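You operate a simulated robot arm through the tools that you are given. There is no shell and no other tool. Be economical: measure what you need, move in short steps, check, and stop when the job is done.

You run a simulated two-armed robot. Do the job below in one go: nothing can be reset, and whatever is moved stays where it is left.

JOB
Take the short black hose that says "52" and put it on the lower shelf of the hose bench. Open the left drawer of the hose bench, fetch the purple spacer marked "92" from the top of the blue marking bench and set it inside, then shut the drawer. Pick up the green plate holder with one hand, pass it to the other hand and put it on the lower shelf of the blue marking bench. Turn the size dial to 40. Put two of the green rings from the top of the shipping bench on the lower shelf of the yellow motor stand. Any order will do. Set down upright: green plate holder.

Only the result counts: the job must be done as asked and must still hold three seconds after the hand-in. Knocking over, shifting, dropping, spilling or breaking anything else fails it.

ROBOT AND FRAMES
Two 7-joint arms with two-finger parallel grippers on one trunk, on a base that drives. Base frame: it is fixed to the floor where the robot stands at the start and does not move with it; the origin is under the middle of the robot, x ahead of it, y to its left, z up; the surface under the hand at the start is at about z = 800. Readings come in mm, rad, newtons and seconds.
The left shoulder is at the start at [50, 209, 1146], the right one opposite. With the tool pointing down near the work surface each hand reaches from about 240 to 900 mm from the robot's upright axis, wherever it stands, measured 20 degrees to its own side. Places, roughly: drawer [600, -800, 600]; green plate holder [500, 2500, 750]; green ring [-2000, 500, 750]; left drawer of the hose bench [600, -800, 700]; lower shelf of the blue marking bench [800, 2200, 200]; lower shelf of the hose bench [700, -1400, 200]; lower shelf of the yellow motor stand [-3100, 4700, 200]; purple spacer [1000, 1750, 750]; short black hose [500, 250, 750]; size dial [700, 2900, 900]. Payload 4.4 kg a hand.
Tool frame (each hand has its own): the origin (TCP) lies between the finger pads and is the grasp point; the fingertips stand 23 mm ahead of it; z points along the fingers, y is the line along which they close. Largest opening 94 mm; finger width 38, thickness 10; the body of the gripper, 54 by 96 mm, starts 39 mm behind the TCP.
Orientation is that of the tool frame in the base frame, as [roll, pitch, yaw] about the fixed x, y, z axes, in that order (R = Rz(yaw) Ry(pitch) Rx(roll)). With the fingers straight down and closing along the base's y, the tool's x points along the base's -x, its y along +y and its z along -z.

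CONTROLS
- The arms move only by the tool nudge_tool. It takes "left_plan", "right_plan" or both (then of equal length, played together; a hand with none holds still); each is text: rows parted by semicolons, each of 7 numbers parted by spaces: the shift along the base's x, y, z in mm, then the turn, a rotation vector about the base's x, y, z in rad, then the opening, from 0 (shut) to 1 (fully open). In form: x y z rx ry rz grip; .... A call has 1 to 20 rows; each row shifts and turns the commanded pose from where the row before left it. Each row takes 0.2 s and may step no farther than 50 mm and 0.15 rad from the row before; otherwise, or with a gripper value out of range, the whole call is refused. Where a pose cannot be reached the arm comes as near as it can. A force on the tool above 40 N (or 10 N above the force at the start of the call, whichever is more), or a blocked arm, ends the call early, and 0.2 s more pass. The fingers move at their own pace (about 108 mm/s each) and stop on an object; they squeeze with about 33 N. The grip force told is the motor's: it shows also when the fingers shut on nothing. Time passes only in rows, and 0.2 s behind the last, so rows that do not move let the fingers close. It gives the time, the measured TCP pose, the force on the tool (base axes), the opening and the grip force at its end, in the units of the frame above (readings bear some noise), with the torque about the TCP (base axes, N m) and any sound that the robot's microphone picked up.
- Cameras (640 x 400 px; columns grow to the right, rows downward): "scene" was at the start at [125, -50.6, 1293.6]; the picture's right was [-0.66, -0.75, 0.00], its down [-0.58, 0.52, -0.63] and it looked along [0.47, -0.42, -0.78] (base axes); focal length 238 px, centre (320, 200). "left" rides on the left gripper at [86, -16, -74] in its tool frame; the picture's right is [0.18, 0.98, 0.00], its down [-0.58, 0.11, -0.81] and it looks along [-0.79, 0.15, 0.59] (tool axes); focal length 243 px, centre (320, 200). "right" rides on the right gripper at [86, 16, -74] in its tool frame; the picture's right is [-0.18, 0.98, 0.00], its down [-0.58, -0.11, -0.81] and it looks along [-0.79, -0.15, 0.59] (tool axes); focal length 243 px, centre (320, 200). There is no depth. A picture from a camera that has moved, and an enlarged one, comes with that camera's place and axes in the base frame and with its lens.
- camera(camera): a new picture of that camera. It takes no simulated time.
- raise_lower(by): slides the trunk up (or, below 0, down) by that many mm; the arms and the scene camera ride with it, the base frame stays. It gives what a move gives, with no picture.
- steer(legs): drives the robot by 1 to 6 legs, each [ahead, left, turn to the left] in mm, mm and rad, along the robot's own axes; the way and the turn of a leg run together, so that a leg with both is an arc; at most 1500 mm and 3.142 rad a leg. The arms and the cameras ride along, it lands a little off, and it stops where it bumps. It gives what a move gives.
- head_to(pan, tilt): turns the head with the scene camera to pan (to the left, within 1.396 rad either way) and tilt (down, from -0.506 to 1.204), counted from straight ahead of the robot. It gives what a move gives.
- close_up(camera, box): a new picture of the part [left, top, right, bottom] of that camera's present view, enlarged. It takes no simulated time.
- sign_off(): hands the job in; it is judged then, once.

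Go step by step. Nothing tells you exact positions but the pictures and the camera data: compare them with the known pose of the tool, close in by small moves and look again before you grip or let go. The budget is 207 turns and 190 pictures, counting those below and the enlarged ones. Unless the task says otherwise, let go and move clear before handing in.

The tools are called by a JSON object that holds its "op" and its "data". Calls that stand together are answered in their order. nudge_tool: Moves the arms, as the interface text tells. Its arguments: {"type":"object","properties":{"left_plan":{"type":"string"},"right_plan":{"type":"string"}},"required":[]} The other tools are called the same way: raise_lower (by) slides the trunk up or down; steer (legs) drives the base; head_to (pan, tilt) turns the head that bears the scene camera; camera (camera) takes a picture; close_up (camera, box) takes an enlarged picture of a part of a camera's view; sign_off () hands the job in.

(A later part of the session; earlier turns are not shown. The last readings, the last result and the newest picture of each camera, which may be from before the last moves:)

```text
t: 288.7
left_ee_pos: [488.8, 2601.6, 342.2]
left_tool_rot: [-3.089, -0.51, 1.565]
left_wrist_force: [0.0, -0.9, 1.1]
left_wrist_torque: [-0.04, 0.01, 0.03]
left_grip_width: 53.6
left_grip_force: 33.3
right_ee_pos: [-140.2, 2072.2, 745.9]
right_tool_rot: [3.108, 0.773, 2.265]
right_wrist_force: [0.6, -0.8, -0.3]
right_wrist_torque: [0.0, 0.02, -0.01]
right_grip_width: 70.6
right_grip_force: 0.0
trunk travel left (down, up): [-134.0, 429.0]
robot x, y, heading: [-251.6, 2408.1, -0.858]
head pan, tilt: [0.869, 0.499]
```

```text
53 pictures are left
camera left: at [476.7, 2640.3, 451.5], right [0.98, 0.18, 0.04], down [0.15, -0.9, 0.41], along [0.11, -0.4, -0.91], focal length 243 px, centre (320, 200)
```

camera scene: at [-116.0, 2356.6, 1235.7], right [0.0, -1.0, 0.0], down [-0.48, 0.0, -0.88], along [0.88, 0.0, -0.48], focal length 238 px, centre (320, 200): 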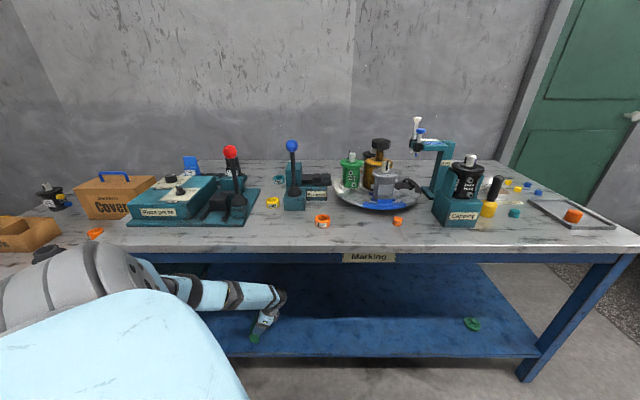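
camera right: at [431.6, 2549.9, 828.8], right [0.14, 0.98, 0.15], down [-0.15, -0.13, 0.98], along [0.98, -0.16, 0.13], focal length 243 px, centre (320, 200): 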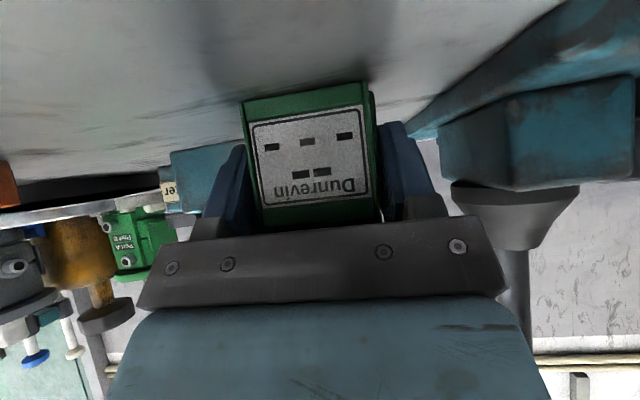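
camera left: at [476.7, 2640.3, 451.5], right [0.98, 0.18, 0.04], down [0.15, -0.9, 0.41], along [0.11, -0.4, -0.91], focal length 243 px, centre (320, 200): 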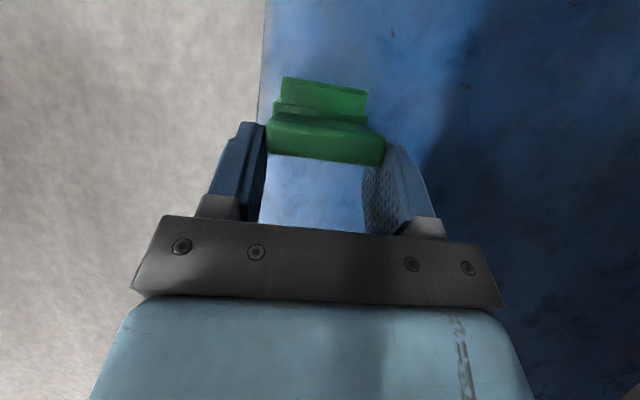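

Over the shelf. A little further in, then lower gently.

{"op": "nudge_tool", "data": {"left_plan": "20 0 0 0 0 0 0.3;5 0 -8 0 0 0 0.3;0 0 -8 0 0 0 0.3;0 0 -6 0 0 0 0.3;0 0 -4 0 0 0 0.3"}}

{"op": "nudge_tool", "data": {"left_plan": "0 0 -3 0 0 0 0.3;0 0 -3 0 0 0 0.3;0 0 -3 0 0 0 0.3"}}

{"op": "camera", "data": {"camera": "left"}}

```text
t: 289.9
left_ee_pos: [513.6, 2599.6, 318.0]
left_tool_rot: [-3.087, -0.51, 1.566]
left_wrist_force: [-0.1, -0.2, 0.0]
left_wrist_torque: [-0.03, -0.03, 0.0]
left_grip_width: 53.4
left_grip_force: 32.8
right_ee_pos: [-140.8, 2071.4, 746.0]
right_tool_rot: [3.11, 0.775, 2.264]
right_wrist_force: [-0.9, 1.0, 0.3]
right_wrist_torque: [0.02, -0.03, -0.01]
right_grip_width: 70.3
right_grip_force: 0.0
trunk travel left (down, up): [-134.0, 429.0]
robot x, y, heading: [-251.7, 2408.9, -0.87]
head pan, tilt: [0.869, 0.499]
```

```text
t: 290.7
left_ee_pos: [513.5, 2598.7, 307.3]
left_tool_rot: [-3.087, -0.508, 1.565]
left_wrist_force: [0.0, -0.3, 0.4]
left_wrist_torque: [-0.01, 0.01, -0.01]
left_grip_width: 53.4
left_grip_force: 32.7
right_ee_pos: [-141.1, 2071.2, 747.2]
right_tool_rot: [3.108, 0.774, 2.264]
right_wrist_force: [0.4, -0.9, 0.1]
right_wrist_torque: [0.02, -0.02, 0.0]
right_grip_width: 70.5
right_grip_force: 0.1
trunk travel left (down, up): [-134.0, 429.0]
robot x, y, heading: [-251.4, 2411.6, -0.867]
head pan, tilt: [0.869, 0.499]
```

```text
52 pictures are left
camera left: at [501.7, 2638.5, 418.2], right [0.98, 0.18, 0.04], down [0.15, -0.9, 0.41], along [0.11, -0.4, -0.91], focal length 243 px, centre (320, 200)
```

left: 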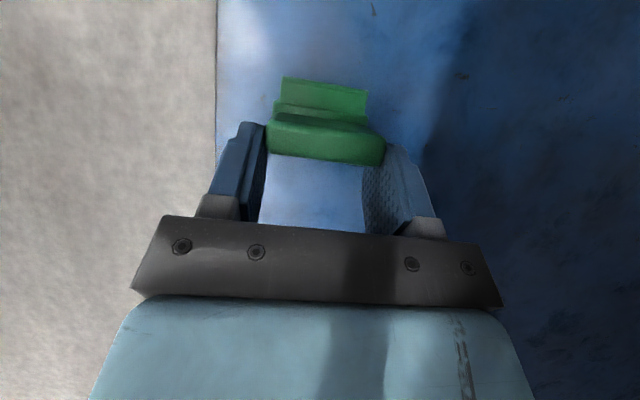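

Still no contact; continuing down in 2 mm steps.

{"op": "nudge_tool", "data": {"left_plan": "0 0 -2 0 0 0 0.3;0 0 -2 0 0 0 0.3;0 0 -2 0 0 0 0.3;0 0 -2 0 0 0 0.3"}}

{"op": "nudge_tool", "data": {"left_plan": "0 0 -2 0 0 0 0.3;0 0 -2 0 0 0 0.3;0 0 -2 0 0 0 0.3"}}

```text
t: 291.7
left_ee_pos: [514.3, 2597.9, 304.3]
left_tool_rot: [-3.09, -0.511, 1.566]
left_wrist_force: [-3.3, 0.5, 23.7]
left_wrist_torque: [0.45, -0.27, 0.1]
left_grip_width: 53.8
left_grip_force: 32.8
right_ee_pos: [-141.6, 2072.0, 746.6]
right_tool_rot: [3.102, 0.777, 2.262]
right_wrist_force: [-0.2, 0.0, 0.6]
right_wrist_torque: [0.0, 0.04, 0.0]
right_grip_width: 70.5
right_grip_force: 0.1
trunk travel left (down, up): [-134.0, 429.0]
robot x, y, heading: [-248.9, 2406.2, -0.864]
head pan, tilt: [0.869, 0.499]
```

```text
t: 292.5
left_ee_pos: [513.6, 2599.5, 296.1]
left_tool_rot: [-3.089, -0.511, 1.567]
left_wrist_force: [1.1, -0.8, 23.0]
left_wrist_torque: [0.44, -0.63, -0.02]
left_grip_width: 53.8
left_grip_force: 33.0
right_ee_pos: [-142.2, 2071.0, 747.0]
right_tool_rot: [3.103, 0.776, 2.26]
right_wrist_force: [-0.5, 0.7, -0.1]
right_wrist_torque: [0.02, -0.01, 0.01]
right_grip_width: 70.2
right_grip_force: 0.1
trunk travel left (down, up): [-134.0, 429.0]
robot x, y, heading: [-248.8, 2408.5, -0.865]
head pan, tilt: [0.869, 0.499]
```

Contact made (~23 N). Relaxing slightly and opening.

{"op": "nudge_tool", "data": {"left_plan": "0 0 1.5 0 0 0 0.3;0 0 0 0 0 0 0.6;0 0 0 0 0 0 0.7;0 0 0 0 0 0 0.8;0 0 0 0 0 0 0.8"}}

{"op": "camera", "data": {"camera": "left"}}

```text
t: 293.7
left_ee_pos: [514.9, 2599.4, 296.4]
left_tool_rot: [-3.088, -0.508, 1.566]
left_wrist_force: [0.4, -0.4, 0.4]
left_wrist_torque: [-0.04, 0.03, -0.03]
left_grip_width: 75.2
left_grip_force: 0.1
right_ee_pos: [-141.2, 2072.6, 746.6]
right_tool_rot: [3.108, 0.776, 2.264]
right_wrist_force: [-0.2, 0.6, 0.1]
right_wrist_torque: [-0.02, 0.01, 0.0]
right_grip_width: 70.5
right_grip_force: 0.0
trunk travel left (down, up): [-134.0, 429.0]
robot x, y, heading: [-251.8, 2407.6, -0.866]
head pan, tilt: [0.869, 0.499]
```

```text
51 pictures are left
camera left: at [502.7, 2638.3, 404.9], right [0.98, 0.18, 0.04], down [0.15, -0.9, 0.41], along [0.11, -0.4, -0.91], focal length 243 px, centre (320, 200)
```

left: 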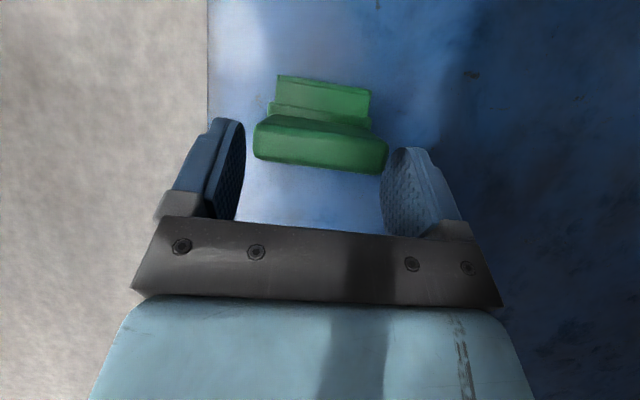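

Holder stands upright on the shelf. Withdrawing along the finger axis.

{"op": "nudge_tool", "data": {"left_plan": "0 -5 9 0 0 0 0.8;0 -12 20 0 0 0 0.85;0 -15 26 0 0 0 0.9;-30 -10 0 0 0 0 0.9;-40 0 0 0 0 0 0.9;-45 0 0 0 0 0 0.9;-45 0 0 0 0 0 0.9"}}

{"op": "steer", "data": {"legs": [[-130, -155, 0]]}}

{"op": "camera", "data": {"camera": "scene"}}

```text
t: 295.3
left_ee_pos: [352.1, 2558.6, 353.2]
left_tool_rot: [-3.087, -0.511, 1.566]
left_wrist_force: [0.0, 0.7, 0.0]
left_wrist_torque: [-0.01, -0.02, -0.01]
left_grip_width: 84.4
left_grip_force: 0.0
right_ee_pos: [-140.0, 2072.1, 746.8]
right_tool_rot: [3.109, 0.775, 2.263]
right_wrist_force: [-1.2, 0.3, 0.5]
right_wrist_torque: [-0.03, 0.02, 0.0]
right_grip_width: 70.5
right_grip_force: 0.1
trunk travel left (down, up): [-134.0, 429.0]
robot x, y, heading: [-252.6, 2406.9, -0.862]
head pan, tilt: [0.869, 0.499]
```

```text
t: 297.3
left_ee_pos: [154.1, 2557.1, 353.4]
left_tool_rot: [-3.088, -0.51, 1.565]
left_wrist_force: [-0.5, 0.0, 0.4]
left_wrist_torque: [0.01, 0.0, -0.01]
left_grip_width: 84.6
left_grip_force: 0.1
right_ee_pos: [-340.3, 2070.3, 746.9]
right_tool_rot: [3.108, 0.776, 2.264]
right_wrist_force: [0.1, 0.9, 0.1]
right_wrist_torque: [0.04, 0.02, 0.02]
right_grip_width: 70.4
right_grip_force: 0.1
trunk travel left (down, up): [-134.0, 429.0]
robot x, y, heading: [-452.3, 2408.0, -0.867]
head pan, tilt: [0.869, 0.499]
```

```text
50 pictures are left
camera scene: at [-315.5, 2354.5, 1235.8], right [0.0, -1.0, 0.0], down [-0.48, 0.0, -0.88], along [0.88, 0.0, -0.48], focal length 238 px, centre (320, 200)
```

scene: 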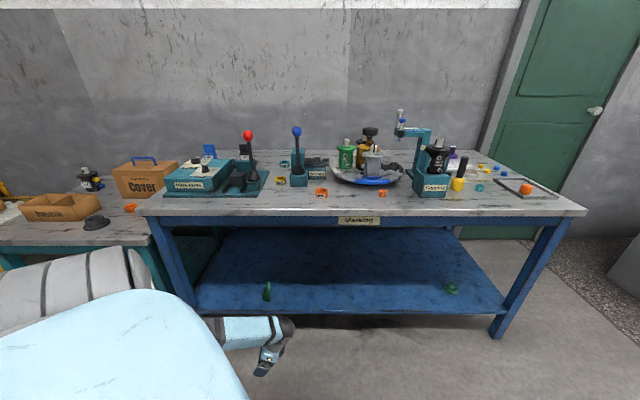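

The holder stands upright on the lower shelf. Now I'll raise the trunk and bring both arms back to normal downward postures.

{"op": "raise_lower", "data": {"by": 147}}

{"op": "nudge_tool", "data": {"left_plan": "0 0 45 0 0 0 0.9;0 0 45 -0.128 0 0 0.9;0 0 45 -0.128 0 0 0.9;-10 -30 35 -0.128 0 0 0.9;-18 -33 30 -0.128 0 0 0.9;-20 -33 30 0 0 0.142 0.9;-20 -33 30 0 0 0.142 0.9;-22 -33 30 0 0 0.142 0.9;-22 -33 30 0 0 0.142 0.9;-22 -33 20 0 0 0.142 0.9;-20 -33 15 0 0 0 0.9;0 -20 15 0 0 0 0.9", "right_plan": "0 0 0 0 0 0 0.9;0 0 0 0 0 0 0.9;-15 -13 10 0 0 0 0.9;-15 -13 10 0 0 0 0.9;-15 -13 10 0.099 0.084 0 0.9;-15 -13 10 0.099 0.084 0 0.9;-15 -13 10 0.099 0.084 0 0.9;-15 -13 10 0.099 0.084 0 0.9;0 0 10 0.099 0.084 0 0.9;0 0 10 0.099 0.084 0 0.9;0 0 0 0 0 0 0.9;0 0 0 0 0 0 0.9"}}

```text
t: 299.0
left_ee_pos: [152.5, 2556.9, 500.0]
left_tool_rot: [-3.088, -0.51, 1.565]
left_wrist_force: [-0.4, 0.9, 0.3]
left_wrist_torque: [0.01, 0.03, 0.0]
left_grip_width: 84.9
left_grip_force: 0.0
right_ee_pos: [-339.4, 2070.0, 892.3]
right_tool_rot: [3.109, 0.775, 2.265]
right_wrist_force: [-0.3, 0.1, 0.2]
right_wrist_torque: [-0.03, 0.01, 0.01]
right_grip_width: 70.5
right_grip_force: 0.1
trunk travel left (down, up): [-281.0, 282.0]
robot x, y, heading: [-449.3, 2406.6, -0.868]
head pan, tilt: [0.869, 0.499]
```

```text
t: 301.6
left_ee_pos: [-3.8, 2275.2, 870.5]
left_tool_rot: [-3.091, 0.002, 2.277]
left_wrist_force: [0.6, -0.3, -0.5]
left_wrist_torque: [-0.03, 0.0, 0.03]
left_grip_width: 85.0
left_grip_force: 0.0
right_ee_pos: [-395.5, 1979.7, 942.3]
right_tool_rot: [3.116, -0.005, 2.267]
right_wrist_force: [-0.4, 0.8, -0.4]
right_wrist_torque: [-0.03, 0.0, 0.0]
right_grip_width: 84.5
right_grip_force: 0.0
right hand out of reach, approached as far as the arm can: row 3, 4, 5, 6
trunk travel left (down, up): [-281.0, 282.0]
robot x, y, heading: [-452.5, 2406.2, -0.866]
head pan, tilt: [0.869, 0.499]
```

Next the green rings. Driving toward the shipping bench and turning to face it.

{"op": "steer", "data": {"legs": [[880, -1180, 0], [0, 0, -2.275]]}}

{"op": "head_to", "data": {"pan": 0.0, "tilt": 0.4}}

{"op": "camera", "data": {"camera": "scene"}}

```text
t: 317.5
left_ee_pos: [-1147.1, 712.7, 870.6]
left_tool_rot: [-3.092, 0.001, 0.019]
left_wrist_force: [-0.1, 0.7, -0.2]
left_wrist_torque: [0.0, 0.0, 0.03]
left_grip_width: 84.6
left_grip_force: 0.2
right_ee_pos: [-1127.2, 1202.6, 942.5]
right_tool_rot: [3.115, -0.002, 0.008]
right_wrist_force: [-0.4, -0.9, 0.6]
right_wrist_torque: [0.01, 0.01, -0.02]
right_grip_width: 84.5
right_grip_force: 0.0
trunk travel left (down, up): [-281.0, 282.0]
robot x, y, heading: [-767.5, 976.9, -3.126]
head pan, tilt: [0.869, 0.499]
```

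```text
t: 318.6
left_ee_pos: [-1148.4, 712.7, 870.7]
left_tool_rot: [-3.093, 0.001, 0.017]
left_wrist_force: [0.1, 0.5, 0.4]
left_wrist_torque: [-0.01, -0.03, 0.01]
left_grip_width: 84.8
left_grip_force: 0.1
right_ee_pos: [-1126.9, 1201.7, 944.6]
right_tool_rot: [3.115, -0.004, 0.007]
right_wrist_force: [1.2, 0.3, 0.8]
right_wrist_torque: [0.0, 0.02, -0.01]
right_grip_width: 84.6
right_grip_force: 0.0
trunk travel left (down, up): [-281.0, 282.0]
robot x, y, heading: [-761.8, 975.2, -3.124]
head pan, tilt: [0.0, 0.4]
```

```text
49 pictures are left
camera scene: at [-922.3, 972.4, 1391.9], right [-0.02, 1.0, 0.0], down [0.39, 0.01, -0.92], along [-0.92, -0.02, -0.39], focal length 238 px, centre (320, 200)
```

scene: 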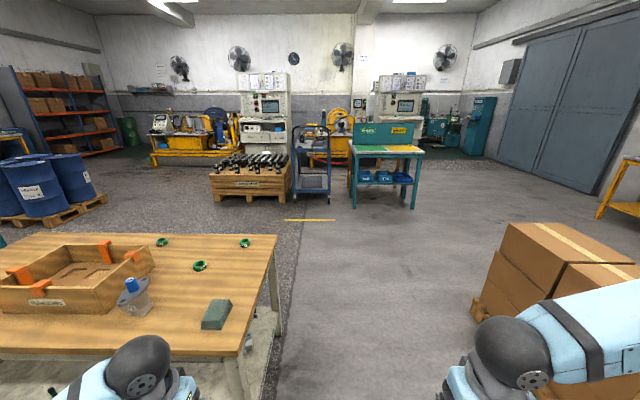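

Three green rings are on the shipping bench near its right end. I'll go to that end and face along the bench.

{"op": "steer", "data": {"legs": [[0, -170, 0], [1000, 0, 0], [0, 0, 1.553]]}}

{"op": "head_to", "data": {"pan": 0.0, "tilt": 0.75}}

{"op": "camera", "data": {"camera": "scene"}}

```text
t: 329.3
left_ee_pos: [-1524.2, 730.7, 870.8]
left_tool_rot: [-3.089, 0.003, 1.537]
left_wrist_force: [-0.7, 0.7, 0.7]
left_wrist_torque: [-0.04, 0.0, 0.03]
left_grip_width: 84.6
left_grip_force: 0.0
right_ee_pos: [-2012.4, 776.1, 943.8]
right_tool_rot: [3.115, -0.004, 1.527]
right_wrist_force: [0.3, 0.4, 0.9]
right_wrist_torque: [0.03, 0.01, 0.0]
right_grip_width: 84.7
right_grip_force: 0.1
trunk travel left (down, up): [-281.0, 282.0]
robot x, y, heading: [-1763.6, 1123.6, -1.604]
head pan, tilt: [0.0, 0.4]
```

```text
t: 330.1
left_ee_pos: [-1523.1, 729.7, 871.3]
left_tool_rot: [-3.092, 0.002, 1.536]
left_wrist_force: [0.7, -0.4, 0.0]
left_wrist_torque: [0.01, 0.0, 0.03]
left_grip_width: 84.6
left_grip_force: 0.0
right_ee_pos: [-2011.8, 775.2, 942.8]
right_tool_rot: [3.116, -0.004, 1.528]
right_wrist_force: [-0.1, -0.6, -0.3]
right_wrist_torque: [0.04, 0.01, 0.04]
right_grip_width: 84.4
right_grip_force: 0.1
trunk travel left (down, up): [-281.0, 282.0]
robot x, y, heading: [-1765.8, 1128.2, -1.606]
head pan, tilt: [0.0, 0.75]
```

```text
48 pictures are left
camera scene: at [-1770.5, 977.4, 1360.9], right [-1.0, 0.03, 0.0], down [0.02, 0.68, -0.73], along [-0.03, -0.73, -0.68], focal length 238 px, centre (320, 200)
```

scene: 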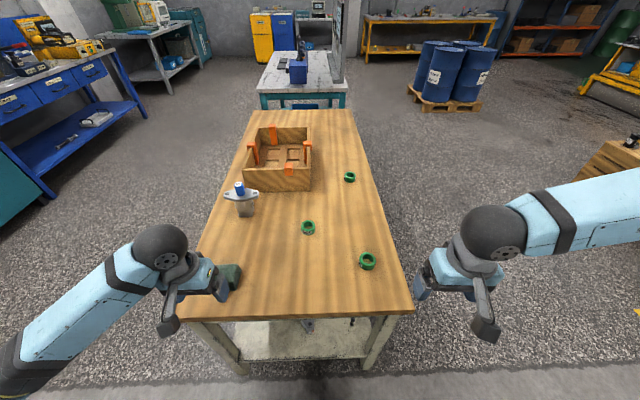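

Rings at roughly A [-1751, 435] and B [-1938, 572], z≈725. A closer look at them.

{"op": "close_up", "data": {"camera": "scene", "box": [290, 160, 400, 285]}}

{"op": "camera", "data": {"camera": "right"}}

```text
3.20 times, centred on (345, 222) of scene
camera zoom: at [-1770.5, 977.4, 1360.9], right [-1.0, 0.03, 0.0], down [0.02, 0.68, -0.73], along [-0.03, -0.73, -0.68], focal length 761 px, centre (240, 128)
```

zoom: 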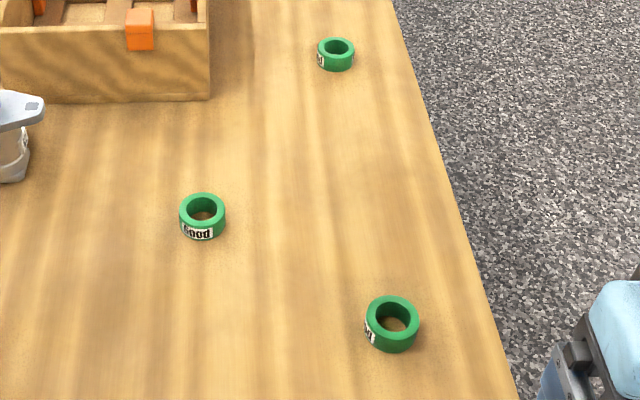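

```text
46 pictures are left
camera right: at [-1994.1, 861.8, 1017.8], right [0.97, -0.23, 0.03], down [-0.16, -0.58, 0.8], along [-0.17, -0.78, -0.6], focal length 243 px, centre (320, 200)
```

right: 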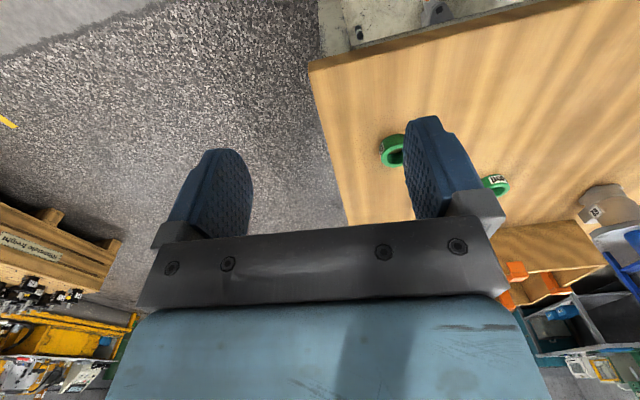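

Rings are ~55 mm wide, ~25 mm tall. Moving the right hand above ring B and the left hand toward ring A.

{"op": "nudge_tool", "data": {"right_plan": "15 -40 -15 0 0 0 0.9;15 -40 -15 0 0 0 0.9;15 -40 -15 0 0 0 0.9;15 -40 -20 0 0 0 0.9;15 -40 -20 0 0 0 0.9;0 0 -30 0 0 0 0.9;0 0 -20 0 0 0 0.9", "left_plan": "-30 -20 0 0 0 0 0.9;-30 -30 0 0 0 0 0.9;-30 -30 0 0 0 0 0.9;-30 -35 0 0 0 0 0.9;-30 -35 0 0 0 0 0.9;-30 -35 0 0 0 0 0.9;0 0 0 0 0 0 0.9"}}

{"op": "camera", "data": {"camera": "right"}}

{"op": "camera", "data": {"camera": "left"}}

```text
t: 331.7
left_ee_pos: [-1703.6, 545.4, 871.7]
left_tool_rot: [-3.089, 0.002, 1.537]
left_wrist_force: [0.1, -0.1, -0.3]
left_wrist_torque: [0.0, 0.0, 0.01]
left_grip_width: 84.6
left_grip_force: 0.0
right_ee_pos: [-1934.9, 575.9, 812.8]
right_tool_rot: [3.117, -0.004, 1.527]
right_wrist_force: [-0.3, -0.4, -0.4]
right_wrist_torque: [0.01, -0.01, -0.03]
right_grip_width: 84.6
right_grip_force: 0.0
trunk travel left (down, up): [-281.0, 282.0]
robot x, y, heading: [-1767.9, 1127.8, -1.603]
head pan, tilt: [0.0, 0.75]
```

```text
45 pictures are left
camera right: at [-1917.8, 661.4, 888.3], right [0.97, -0.23, 0.02], down [-0.15, -0.58, 0.8], along [-0.17, -0.78, -0.6], focal length 243 px, centre (320, 200)
```

right: 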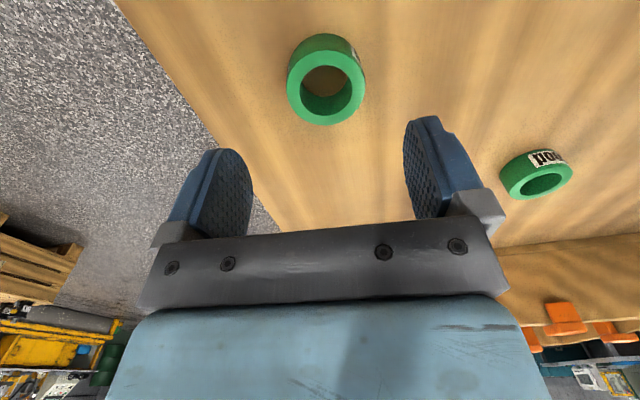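

```text
44 pictures are left
camera left: at [-1713.5, 631.9, 948.6], right [0.99, 0.15, -0.05], down [0.13, -0.58, 0.8], along [0.09, -0.8, -0.6], focal length 243 px, centre (320, 200)
```

left: 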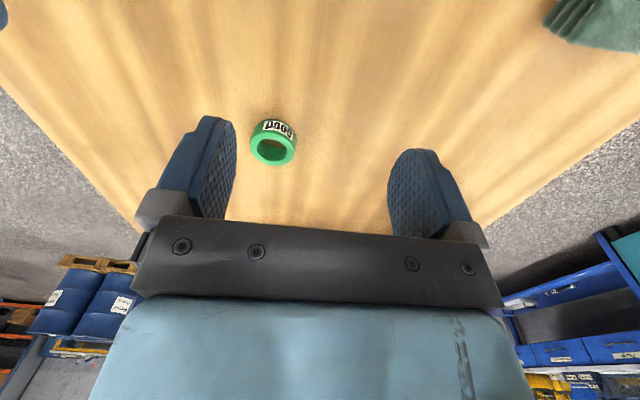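

Right hand is over ring B. Descending with force watch.

{"op": "nudge_tool", "data": {"right_plan": "4 0 -30 0 0 0 0.9;0 0 -30 0 0 0 0.9;0 0 -8 0 0 0 0.9;0 0 -5 0 0 0 0.9;0 0 -5 0 0 0 0.9;0 0 -5 0 0 0 0.9"}}

{"op": "camera", "data": {"camera": "right"}}

```text
t: 332.7
left_ee_pos: [-1704.9, 548.2, 874.1]
left_tool_rot: [-3.09, 0.005, 1.538]
left_wrist_force: [0.6, 0.7, -0.9]
left_wrist_torque: [-0.01, 0.01, 0.01]
left_grip_width: 84.6
left_grip_force: 0.1
right_ee_pos: [-1933.3, 576.3, 744.0]
right_tool_rot: [3.114, 0.003, 1.528]
right_wrist_force: [-2.2, 13.9, 26.6]
right_wrist_torque: [0.77, 1.33, -0.71]
right_grip_width: 85.4
right_grip_force: 1.2
trunk travel left (down, up): [-281.0, 282.0]
robot x, y, heading: [-1762.4, 1126.4, -1.606]
head pan, tilt: [0.0, 0.75]
stopped in row 5 (right hand): the force on the tool passed its limit at 48 N (the readings are from after the stop); the commanded pose is now the measured one
```

```text
43 pictures are left
camera right: at [-1915.0, 661.7, 818.4], right [0.97, -0.23, 0.03], down [-0.16, -0.57, 0.8], along [-0.17, -0.79, -0.59], focal length 243 px, centre (320, 200)
```

right: 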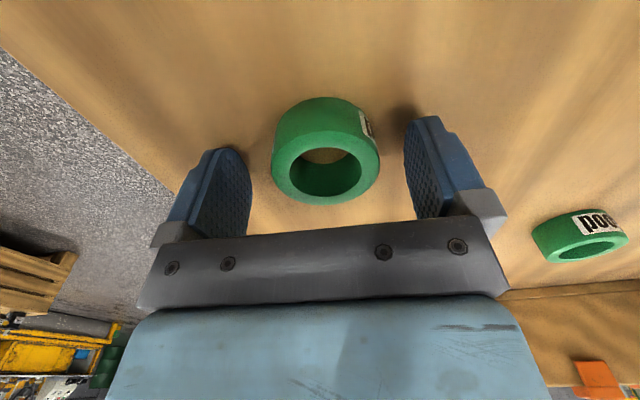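

Tips touched the table (z≈721). Rising 3 mm, centring on the ring (+5, +10 mm) and closing.

{"op": "nudge_tool", "data": {"right_plan": "0 0 4 0 0 0 0.9;5 10 0 0 0 0 0.9;0 0 0 0 0 0 0.5;0 0 0 0 0 0 0.3;0 0 0 0 0 0 0.3;0 0 0 0 0 0 0.3"}}

{"op": "nudge_tool", "data": {"right_plan": "0 0 10 0 0 0 0.3;0 0 30 0 0 0 0.3;0 0 40 0 0 0 0.3;-10 20 30 0 0 0 0.3;-20 30 20 0 0 0 0.3;-20 30 0 0 0 0 0.3", "left_plan": "0 0 0 0 0 0 0.9;0 0 0 0 0 0 0.9;0 0 0 0 0 0 0.9;-12 -30 -10 0 0 0 0.9;-18 -40 -15 0 0 0 0.9;-18 -40 -15 0 0 0 0.9"}}

{"op": "camera", "data": {"camera": "right"}}

{"op": "camera", "data": {"camera": "left"}}

```text
t: 334.1
left_ee_pos: [-1702.9, 547.2, 872.5]
left_tool_rot: [-3.091, 0.002, 1.538]
left_wrist_force: [0.0, 0.5, 0.4]
left_wrist_torque: [0.02, -0.01, -0.01]
left_grip_width: 84.4
left_grip_force: 0.1
right_ee_pos: [-1927.8, 584.2, 744.7]
right_tool_rot: [3.114, 0.0, 1.526]
right_wrist_force: [-1.2, 0.9, 3.1]
right_wrist_torque: [0.05, 0.18, -0.03]
right_grip_width: 48.3
right_grip_force: 33.5
trunk travel left (down, up): [-281.0, 282.0]
robot x, y, heading: [-1766.5, 1129.5, -1.607]
head pan, tilt: [0.0, 0.75]
```

```text
t: 335.5
left_ee_pos: [-1755.0, 434.1, 833.0]
left_tool_rot: [-3.09, 0.003, 1.536]
left_wrist_force: [0.8, -0.2, 0.9]
left_wrist_torque: [0.01, 0.01, -0.02]
left_grip_width: 84.7
left_grip_force: 0.1
right_ee_pos: [-1978.8, 665.7, 872.9]
right_tool_rot: [3.111, 0.0, 1.527]
right_wrist_force: [0.2, -0.4, 0.0]
right_wrist_torque: [0.01, 0.02, 0.0]
right_grip_width: 48.3
right_grip_force: 33.4
trunk travel left (down, up): [-281.0, 282.0]
robot x, y, heading: [-1767.9, 1129.6, -1.604]
head pan, tilt: [0.0, 0.75]
```

```text
42 pictures are left
camera right: at [-1960.9, 751.7, 947.5], right [0.97, -0.23, 0.03], down [-0.16, -0.57, 0.8], along [-0.17, -0.79, -0.59], focal length 243 px, centre (320, 200)
```

right: 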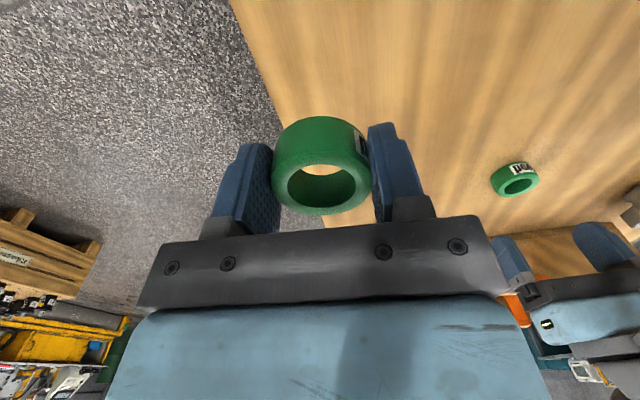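

```text
41 pictures are left
camera left: at [-1763.6, 521.2, 908.7], right [0.99, 0.15, -0.05], down [0.13, -0.58, 0.8], along [0.09, -0.8, -0.6], focal length 243 px, centre (320, 200)
```

left: 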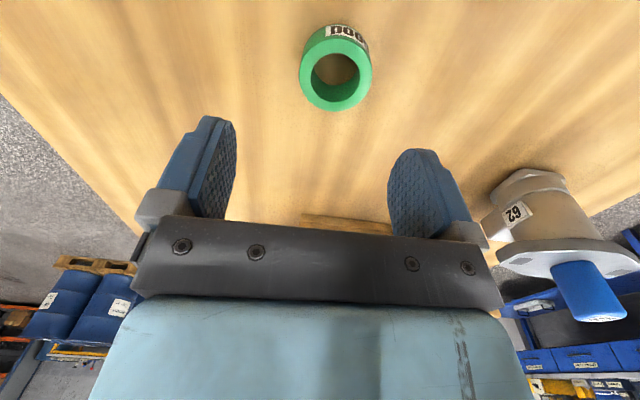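

Ring B is held. Lowering the left hand onto ring A.

{"op": "nudge_tool", "data": {"left_plan": "5 6 -30 0 0 0 0.9;0 0 -30 0 0 0 0.9;0 0 -15 0 0 0 0.9;0 0 -9 0 0 0 0.9;0 0 0 0 0 0 0.9"}}

{"op": "camera", "data": {"camera": "left"}}

```text
t: 336.7
left_ee_pos: [-1746.6, 440.8, 749.1]
left_tool_rot: [-3.091, 0.002, 1.539]
left_wrist_force: [0.5, 0.3, 0.8]
left_wrist_torque: [-0.03, -0.01, 0.01]
left_grip_width: 84.6
left_grip_force: 0.2
right_ee_pos: [-1977.3, 665.2, 874.1]
right_tool_rot: [3.113, 0.0, 1.527]
right_wrist_force: [0.4, 0.5, 0.3]
right_wrist_torque: [0.0, 0.0, 0.0]
right_grip_width: 48.3
right_grip_force: 32.6
trunk travel left (down, up): [-281.0, 282.0]
robot x, y, heading: [-1763.0, 1126.6, -1.6]
head pan, tilt: [0.0, 0.75]
```

```text
40 pictures are left
camera left: at [-1755.8, 527.5, 825.5], right [0.99, 0.15, -0.05], down [0.13, -0.58, 0.8], along [0.09, -0.8, -0.6], focal length 243 px, centre (320, 200)
```

left: 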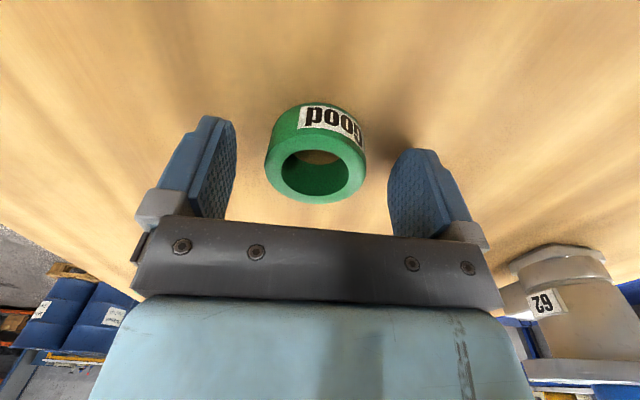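

Centred. Closing and lifting.

{"op": "nudge_tool", "data": {"left_plan": "-2 0 -2 0 0 0 0.9;0 0 0 0 0 0 0.5;0 0 0 0 0 0 0.3;0 0 0 0 0 0 0.3;0 0 0 0 0 0 0.3;0 0 10 0 0 0 0.3;0 0 30 0 0 0 0.3;0 0 40 0 0 0 0.3;5 20 30 0 0 0 0.3;10 30 20 0 0 0 0.3;20 40 0 0 0 0 0.3;20 40 0 0 0 0 0.3;20 40 0 0 0 0 0.3;20 40 0 0 0 0 0.3"}}

{"op": "camera", "data": {"camera": "left"}}

```text
t: 339.7
left_ee_pos: [-1653.7, 648.8, 876.3]
left_tool_rot: [-3.09, 0.003, 1.539]
left_wrist_force: [-0.3, 0.3, -0.5]
left_wrist_torque: [0.0, 0.0, -0.01]
left_grip_width: 45.3
left_grip_force: 33.0
right_ee_pos: [-1976.8, 665.9, 873.4]
right_tool_rot: [3.114, 0.003, 1.526]
right_wrist_force: [-0.5, 0.0, -0.1]
right_wrist_torque: [-0.02, 0.0, 0.0]
right_grip_width: 48.5
right_grip_force: 33.3
trunk travel left (down, up): [-281.0, 282.0]
robot x, y, heading: [-1765.3, 1130.3, -1.606]
head pan, tilt: [0.0, 0.75]
```

```text
39 pictures are left
camera left: at [-1663.1, 736.4, 952.3], right [0.99, 0.15, -0.05], down [0.13, -0.58, 0.8], along [0.09, -0.8, -0.6], focal length 243 px, centre (320, 200)
```

left: 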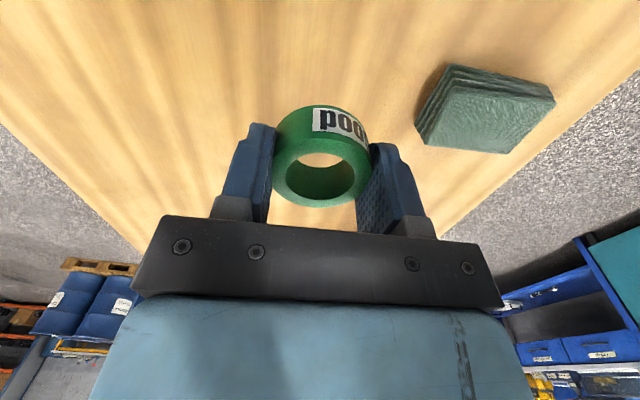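

Both rings are in hand. I'll route around the pallet of boxes toward the yellow motor stand.

{"op": "steer", "data": {"legs": [[-250, 0, 0], [0, 780, 0], [0, 0, 3.14], [1500, 0, 0], [600, 0, 0]]}}

{"op": "head_to", "data": {"pan": 0.9, "tilt": 0.3}}

{"op": "camera", "data": {"camera": "scene"}}

```text
t: 366.2
left_ee_pos: [-977.3, 3979.2, 875.8]
left_tool_rot: [-3.091, 0.001, -1.64]
left_wrist_force: [0.5, -0.1, -0.5]
left_wrist_torque: [-0.01, 0.01, -0.03]
left_grip_width: 45.2
left_grip_force: 33.1
right_ee_pos: [-654.8, 3951.0, 873.1]
right_tool_rot: [3.114, 0.0, -1.65]
right_wrist_force: [-0.2, 0.4, 0.3]
right_wrist_torque: [-0.01, 0.0, -0.01]
right_grip_width: 48.1
right_grip_force: 32.8
trunk travel left (down, up): [-281.0, 282.0]
robot x, y, heading: [-883.7, 3494.4, 1.498]
head pan, tilt: [0.0, 0.75]
```

```text
t: 367.4
left_ee_pos: [-976.7, 3978.6, 875.9]
left_tool_rot: [-3.091, 0.001, -1.639]
left_wrist_force: [-0.1, -0.2, 0.3]
left_wrist_torque: [0.02, -0.01, 0.0]
left_grip_width: 45.0
left_grip_force: 32.7
right_ee_pos: [-654.3, 3950.4, 873.3]
right_tool_rot: [3.115, 0.003, -1.649]
right_wrist_force: [-0.5, -0.3, 0.0]
right_wrist_torque: [0.0, 0.01, 0.0]
right_grip_width: 48.2
right_grip_force: 33.3
trunk travel left (down, up): [-281.0, 282.0]
robot x, y, heading: [-881.6, 3497.3, 1.505]
head pan, tilt: [0.901, 0.3]
```

```text
38 pictures are left
camera scene: at [-944.9, 3625.6, 1401.1], right [0.67, 0.74, 0.0], down [0.22, -0.2, -0.96], along [-0.71, 0.64, -0.3], focal length 238 px, centre (320, 200)
```

scene: 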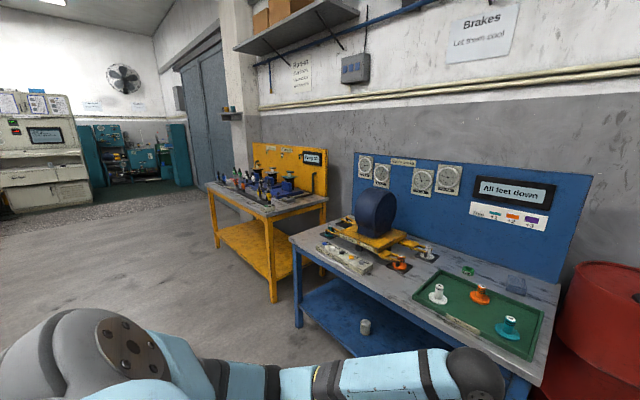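

The yellow stand is left of the blue one, its front at y≈4430 (x −3680…−2400). Driving in front of it, then turning so the left arm points to the shelf.

{"op": "steer", "data": {"legs": [[0, 1300, 0], [50, 520, 0], [0, 0, -0.8]]}}

{"op": "head_to", "data": {"pan": 0.87, "tilt": 0.45}}

{"op": "camera", "data": {"camera": "scene"}}

```text
t: 385.9
left_ee_pos: [-2442.5, 4090.4, 874.9]
left_tool_rot: [-3.091, 0.001, -2.43]
left_wrist_force: [0.0, -0.7, -0.3]
left_wrist_torque: [0.01, 0.0, -0.02]
left_grip_width: 45.2
left_grip_force: 33.0
right_ee_pos: [-2236.8, 3840.7, 873.4]
right_tool_rot: [3.113, 0.001, -2.442]
right_wrist_force: [0.1, -0.3, 0.3]
right_wrist_torque: [0.01, 0.0, 0.0]
right_grip_width: 47.8
right_grip_force: 33.2
trunk travel left (down, up): [-281.0, 282.0]
robot x, y, heading: [-2719.6, 3683.5, 0.71]
head pan, tilt: [0.901, 0.3]
```

```text
t: 386.6
left_ee_pos: [-2444.0, 4090.3, 875.1]
left_tool_rot: [-3.09, 0.001, -2.431]
left_wrist_force: [0.8, 0.4, -0.3]
left_wrist_torque: [0.02, 0.02, 0.04]
left_grip_width: 45.0
left_grip_force: 33.0
right_ee_pos: [-2237.3, 3841.1, 872.5]
right_tool_rot: [3.113, -0.001, -2.44]
right_wrist_force: [-0.3, 1.0, -0.2]
right_wrist_torque: [0.03, 0.02, -0.02]
right_grip_width: 48.1
right_grip_force: 33.4
trunk travel left (down, up): [-281.0, 282.0]
robot x, y, heading: [-2721.7, 3689.9, 0.71]
head pan, tilt: [0.869, 0.45]
```

```text
37 pictures are left
camera scene: at [-2668.9, 3818.9, 1387.3], right [1.0, 0.01, 0.0], down [0.0, -0.43, -0.9], along [-0.01, 0.9, -0.43], focal length 238 px, centre (320, 200)
```

scene: 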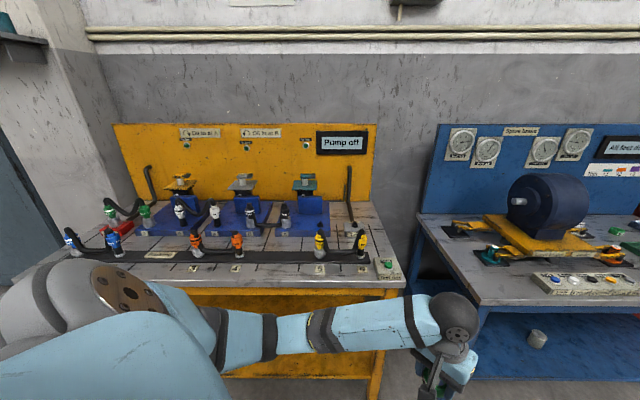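

Front edge at y≈4425, shelf below. Swinging the left hand to its side toward the stand and lowering.

{"op": "nudge_tool", "data": {"left_plan": "-36 22 -20 0 0 -0.071 0.3;-36 22 -20 0 0 -0.071 0.3;-36 22 -25 0 0 -0.071 0.3;-36 22 -25 0 0 -0.071 0.3;-36 22 -25 0 0 -0.071 0.3;-36 22 -25 0 0 -0.071 0.3;-36 22 -25 0 0 -0.071 0.3;-36 22 -25 0 0 -0.071 0.3;-36 22 -25 0 0 -0.071 0.3;-36 22 -25 0 0 -0.071 0.3;-16 0 -40 0 0 0 0.3;0 0 -40 0 0 0 0.3;0 0 -45 0 0 0 0.3"}}

{"op": "raise_lower", "data": {"by": -147}}

{"op": "camera", "data": {"camera": "left"}}

```text
t: 389.4
left_ee_pos: [-2816.6, 4311.1, 512.2]
left_tool_rot: [-3.092, 0.003, 3.141]
left_wrist_force: [-0.9, -0.1, -0.5]
left_wrist_torque: [0.0, -0.01, 0.01]
left_grip_width: 45.3
left_grip_force: 32.9
right_ee_pos: [-2236.8, 3841.9, 872.3]
right_tool_rot: [3.112, 0.0, -2.441]
right_wrist_force: [-0.2, 0.4, 0.7]
right_wrist_torque: [0.03, 0.02, -0.02]
right_grip_width: 47.9
right_grip_force: 32.8
trunk travel left (down, up): [-281.0, 282.0]
robot x, y, heading: [-2717.9, 3679.5, 0.71]
head pan, tilt: [0.869, 0.45]
```

```text
t: 391.1
left_ee_pos: [-2816.8, 4309.8, 365.0]
left_tool_rot: [-3.091, 0.002, -3.141]
left_wrist_force: [0.3, -0.3, -0.1]
left_wrist_torque: [0.0, 0.03, -0.01]
left_grip_width: 45.0
left_grip_force: 32.7
right_ee_pos: [-2236.5, 3840.3, 726.0]
right_tool_rot: [3.114, 0.001, -2.442]
right_wrist_force: [-0.1, -0.3, 0.2]
right_wrist_torque: [0.01, -0.02, -0.01]
right_grip_width: 48.0
right_grip_force: 32.8
trunk travel left (down, up): [-134.0, 429.0]
robot x, y, heading: [-2720.1, 3683.2, 0.714]
head pan, tilt: [0.869, 0.45]
```

```text
36 pictures are left
camera left: at [-2903.7, 4297.7, 442.5], right [-0.18, 0.98, -0.05], down [0.58, 0.15, 0.8], along [0.79, 0.12, -0.6], focal length 243 px, centre (320, 200)
```

left: 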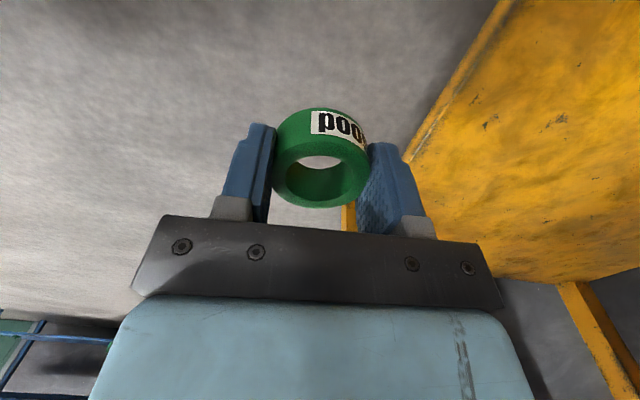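

Shelf edge at y≈4436. Lowering to z≈300, moving closer, then reaching in with a nearly straight arm.

{"op": "nudge_tool", "data": {"left_plan": "0 0 -35 0 0 0 0.3;0 0 -30 0 0 0 0.3"}}

{"op": "steer", "data": {"legs": [[60, 70, 0]]}}

{"op": "nudge_tool", "data": {"left_plan": "0 35 0 0 0 0 0.3;0 35 0 0 0 0 0.3;0 35 0 0 0 0 0.3"}}

{"op": "camera", "data": {"camera": "left"}}

```text
t: 391.8
left_ee_pos: [-2816.9, 4310.1, 301.0]
left_tool_rot: [-3.089, 0.003, 3.139]
left_wrist_force: [1.0, 0.6, 1.1]
left_wrist_torque: [-0.02, -0.01, -0.02]
left_grip_width: 44.7
left_grip_force: 33.2
right_ee_pos: [-2236.3, 3841.8, 726.5]
right_tool_rot: [3.112, -0.001, -2.438]
right_wrist_force: [0.1, 0.4, 0.8]
right_wrist_torque: [0.04, 0.03, -0.02]
right_grip_width: 48.1
right_grip_force: 32.3
trunk travel left (down, up): [-134.0, 429.0]
robot x, y, heading: [-2719.9, 3684.0, 0.71]
head pan, tilt: [0.869, 0.45]
```

```text
t: 393.0
left_ee_pos: [-2816.3, 4403.6, 300.8]
left_tool_rot: [-3.089, 0.003, 3.141]
left_wrist_force: [-0.1, -0.1, 0.4]
left_wrist_torque: [0.0, 0.04, 0.04]
left_grip_width: 45.0
left_grip_force: 32.6
right_ee_pos: [-2235.0, 3935.1, 726.9]
right_tool_rot: [3.114, 0.001, -2.439]
right_wrist_force: [-0.2, -0.2, 0.0]
right_wrist_torque: [-0.01, -0.03, -0.02]
right_grip_width: 48.3
right_grip_force: 33.0
trunk travel left (down, up): [-134.0, 429.0]
robot x, y, heading: [-2719.9, 3779.1, 0.707]
head pan, tilt: [0.869, 0.45]
```

```text
t: 393.8
left_ee_pos: [-2818.3, 4508.9, 302.0]
left_tool_rot: [-3.088, 0.003, -3.14]
left_wrist_force: [-0.6, 0.2, 0.2]
left_wrist_torque: [0.03, -0.03, 0.02]
left_grip_width: 44.9
left_grip_force: 32.9
right_ee_pos: [-2234.7, 3935.6, 725.4]
right_tool_rot: [3.114, 0.0, -2.44]
right_wrist_force: [-0.1, -0.7, -0.5]
right_wrist_torque: [0.03, -0.02, 0.0]
right_grip_width: 48.0
right_grip_force: 33.0
trunk travel left (down, up): [-134.0, 429.0]
robot x, y, heading: [-2721.7, 3773.0, 0.713]
head pan, tilt: [0.869, 0.45]
```

```text
35 pictures are left
camera left: at [-2905.0, 4497.1, 377.9], right [-0.18, 0.98, -0.05], down [0.58, 0.15, 0.8], along [0.79, 0.12, -0.6], focal length 243 px, centre (320, 200)
```

left: 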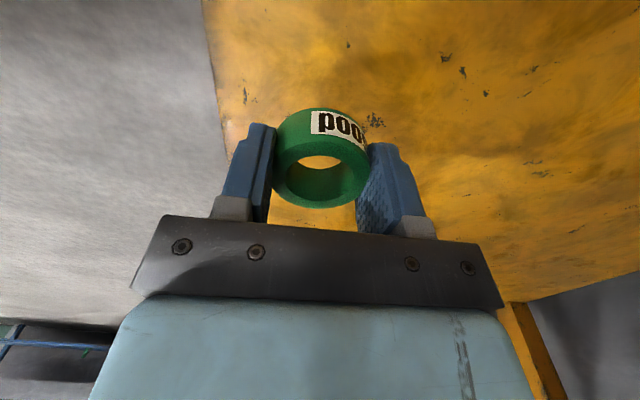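

Ring is over the shelf. Lowering.

{"op": "nudge_tool", "data": {"left_plan": "0 3 -10 0 0 0 0.3;0 3 -10 0 0 0 0.3;0 2 -10 0 0 0 0.3;0 0 -10 0 0 0 0.3;0 0 -5 0 0 0 0.3;0 0 -3 0 0 0 0.3"}}

{"op": "nudge_tool", "data": {"left_plan": "0 0 -3 0 0 0 0.3;0 0 -3 0 0 0 0.3;0 0 -3 0 0 0 0.3;0 0 -3 0 0 0 0.3"}}

```text
t: 395.2
left_ee_pos: [-2817.8, 4516.8, 253.7]
left_tool_rot: [-3.09, 0.001, -3.141]
left_wrist_force: [-0.3, 0.4, -0.8]
left_wrist_torque: [0.02, -0.01, 0.01]
left_grip_width: 45.0
left_grip_force: 33.3
right_ee_pos: [-2236.0, 3934.4, 726.8]
right_tool_rot: [3.113, 0.0, -2.439]
right_wrist_force: [0.6, 0.9, 0.4]
right_wrist_torque: [0.02, 0.02, -0.01]
right_grip_width: 47.9
right_grip_force: 32.4
trunk travel left (down, up): [-134.0, 429.0]
robot x, y, heading: [-2716.8, 3777.1, 0.708]
head pan, tilt: [0.869, 0.45]
```

```text
t: 396.2
left_ee_pos: [-2817.0, 4517.4, 246.1]
left_tool_rot: [-3.098, 0.001, -3.139]
left_wrist_force: [-1.8, 7.2, 21.4]
left_wrist_torque: [0.64, 0.06, 0.03]
left_grip_width: 45.4
left_grip_force: 33.3
right_ee_pos: [-2235.2, 3933.0, 728.0]
right_tool_rot: [3.112, 0.001, -2.438]
right_wrist_force: [0.5, 0.9, -0.7]
right_wrist_torque: [0.01, 0.0, 0.0]
right_grip_width: 48.0
right_grip_force: 33.2
trunk travel left (down, up): [-134.0, 429.0]
robot x, y, heading: [-2716.8, 3774.5, 0.714]
head pan, tilt: [0.869, 0.45]
```

Contact at TCP z≈246. Easing 2 mm, opening, lifting, and checking.

{"op": "nudge_tool", "data": {"left_plan": "0 0 3 0 0 0 0.3;0 0 0 0 0 0 0.55;0 0 0 0 0 0 0.7;0 0 0 0 0 0 0.7;0 0 20 0 0 0 0.7;0 0 35 0 0 0 0.7;0 0 35 0 0 0 0.7"}}

{"op": "camera", "data": {"camera": "left"}}

```text
t: 397.8
left_ee_pos: [-2819.4, 4518.0, 332.5]
left_tool_rot: [-3.089, 0.002, -3.14]
left_wrist_force: [0.3, -0.1, -0.6]
left_wrist_torque: [-0.02, -0.03, 0.0]
left_grip_width: 65.7
left_grip_force: 0.0
right_ee_pos: [-2236.2, 3933.5, 726.4]
right_tool_rot: [3.114, 0.002, -2.44]
right_wrist_force: [0.5, -0.6, 0.1]
right_wrist_torque: [0.02, 0.0, 0.0]
right_grip_width: 47.9
right_grip_force: 33.0
trunk travel left (down, up): [-134.0, 429.0]
robot x, y, heading: [-2716.3, 3776.0, 0.712]
head pan, tilt: [0.869, 0.45]
```

```text
34 pictures are left
camera left: at [-2906.1, 4504.9, 408.5], right [-0.18, 0.98, -0.05], down [0.58, 0.15, 0.8], along [0.79, 0.12, -0.6], focal length 243 px, centre (320, 200)
```

left: 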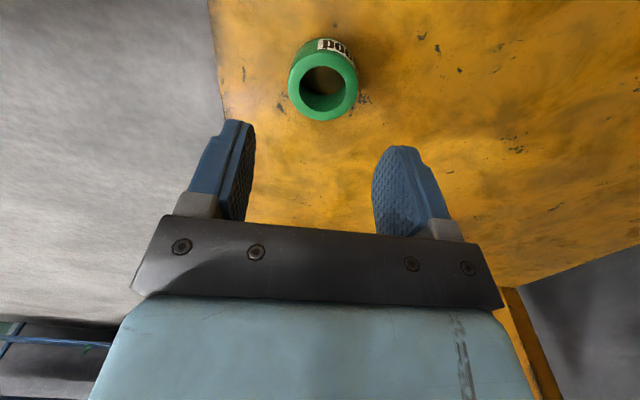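

Ring 1 is on the shelf. Withdrawing the left arm, raising, and turning the robot the other way for the right hand.

{"op": "nudge_tool", "data": {"left_plan": "0 -45 0 0 0 0 0.7;0 -45 0 0 0 0 0.7;0 -45 0 0 0 0 0.7;0 -45 0 0 0 0 0.7;0 -20 10 0 0 0 0.7"}}

{"op": "raise_lower", "data": {"by": 147}}

{"op": "nudge_tool", "data": {"left_plan": "0 -10 45 0 0 0 0.7;10 -10 45 0 0 0 0.7;30 -10 36 0 0 0.1 0.7;34 -10 34 0 0 0.1 0.7;34 -10 34 0 0 0.1 0.7;34 -10 34 0 0 0.1 0.7;34 -10 34 0 0 0.1 0.7;34 -5 34 0 0 0.1 0.7;34 0 34 0 0 0.1 0.7"}}

{"op": "steer", "data": {"legs": [[-100, -50, 0], [0, 0, 1.73], [300, 250, 0]]}}

```text
t: 399.0
left_ee_pos: [-2820.0, 4317.9, 342.4]
left_tool_rot: [-3.09, 0.002, -3.14]
left_wrist_force: [-0.9, -0.2, -0.3]
left_wrist_torque: [0.01, 0.03, 0.01]
left_grip_width: 65.9
left_grip_force: 0.1
right_ee_pos: [-2235.9, 3935.4, 726.1]
right_tool_rot: [3.114, 0.001, -2.44]
right_wrist_force: [-0.7, -0.4, -0.1]
right_wrist_torque: [-0.04, -0.01, 0.03]
right_grip_width: 47.9
right_grip_force: 32.7
trunk travel left (down, up): [-134.0, 429.0]
robot x, y, heading: [-2717.5, 3774.0, 0.709]
head pan, tilt: [0.869, 0.45]
```

```text
t: 400.8
left_ee_pos: [-2820.7, 4318.1, 489.1]
left_tool_rot: [-3.091, 0.001, -3.141]
left_wrist_force: [-1.0, 0.4, -0.4]
left_wrist_torque: [-0.02, 0.03, -0.03]
left_grip_width: 66.0
left_grip_force: 0.1
right_ee_pos: [-2235.5, 3935.4, 873.0]
right_tool_rot: [3.113, -0.001, -2.441]
right_wrist_force: [0.1, 0.1, -1.0]
right_wrist_torque: [0.03, 0.02, -0.01]
right_grip_width: 47.8
right_grip_force: 32.9
trunk travel left (down, up): [-281.0, 282.0]
robot x, y, heading: [-2719.6, 3778.2, 0.71]
head pan, tilt: [0.869, 0.45]
```

```text
t: 402.8
left_ee_pos: [-2575.7, 4242.9, 819.2]
left_tool_rot: [-3.091, 0.002, -2.439]
left_wrist_force: [0.3, -0.4, -0.6]
left_wrist_torque: [-0.01, 0.06, -0.02]
left_grip_width: 65.7
left_grip_force: 0.1
right_ee_pos: [-2235.4, 3934.9, 873.2]
right_tool_rot: [3.114, 0.0, -2.44]
right_wrist_force: [0.0, 0.0, -0.8]
right_wrist_torque: [0.0, -0.01, 0.04]
right_grip_width: 47.9
right_grip_force: 32.8
trunk travel left (down, up): [-281.0, 282.0]
robot x, y, heading: [-2718.8, 3779.6, 0.709]
head pan, tilt: [0.869, 0.45]
```

```text
t: 410.5
left_ee_pos: [-3638.5, 3745.3, 819.3]
left_tool_rot: [-3.088, 0.002, -0.712]
left_wrist_force: [0.3, 0.6, 0.0]
left_wrist_torque: [-0.01, 0.01, 0.0]
left_grip_width: 65.6
left_grip_force: 0.2
right_ee_pos: [-3386.5, 4130.5, 873.9]
right_tool_rot: [3.113, -0.001, -0.71]
right_wrist_force: [-0.7, 1.2, -0.6]
right_wrist_torque: [0.02, -0.05, 0.03]
right_grip_width: 47.4
right_grip_force: 33.3
trunk travel left (down, up): [-281.0, 282.0]
robot x, y, heading: [-3155.3, 3679.6, 2.441]
head pan, tilt: [0.869, 0.45]
```

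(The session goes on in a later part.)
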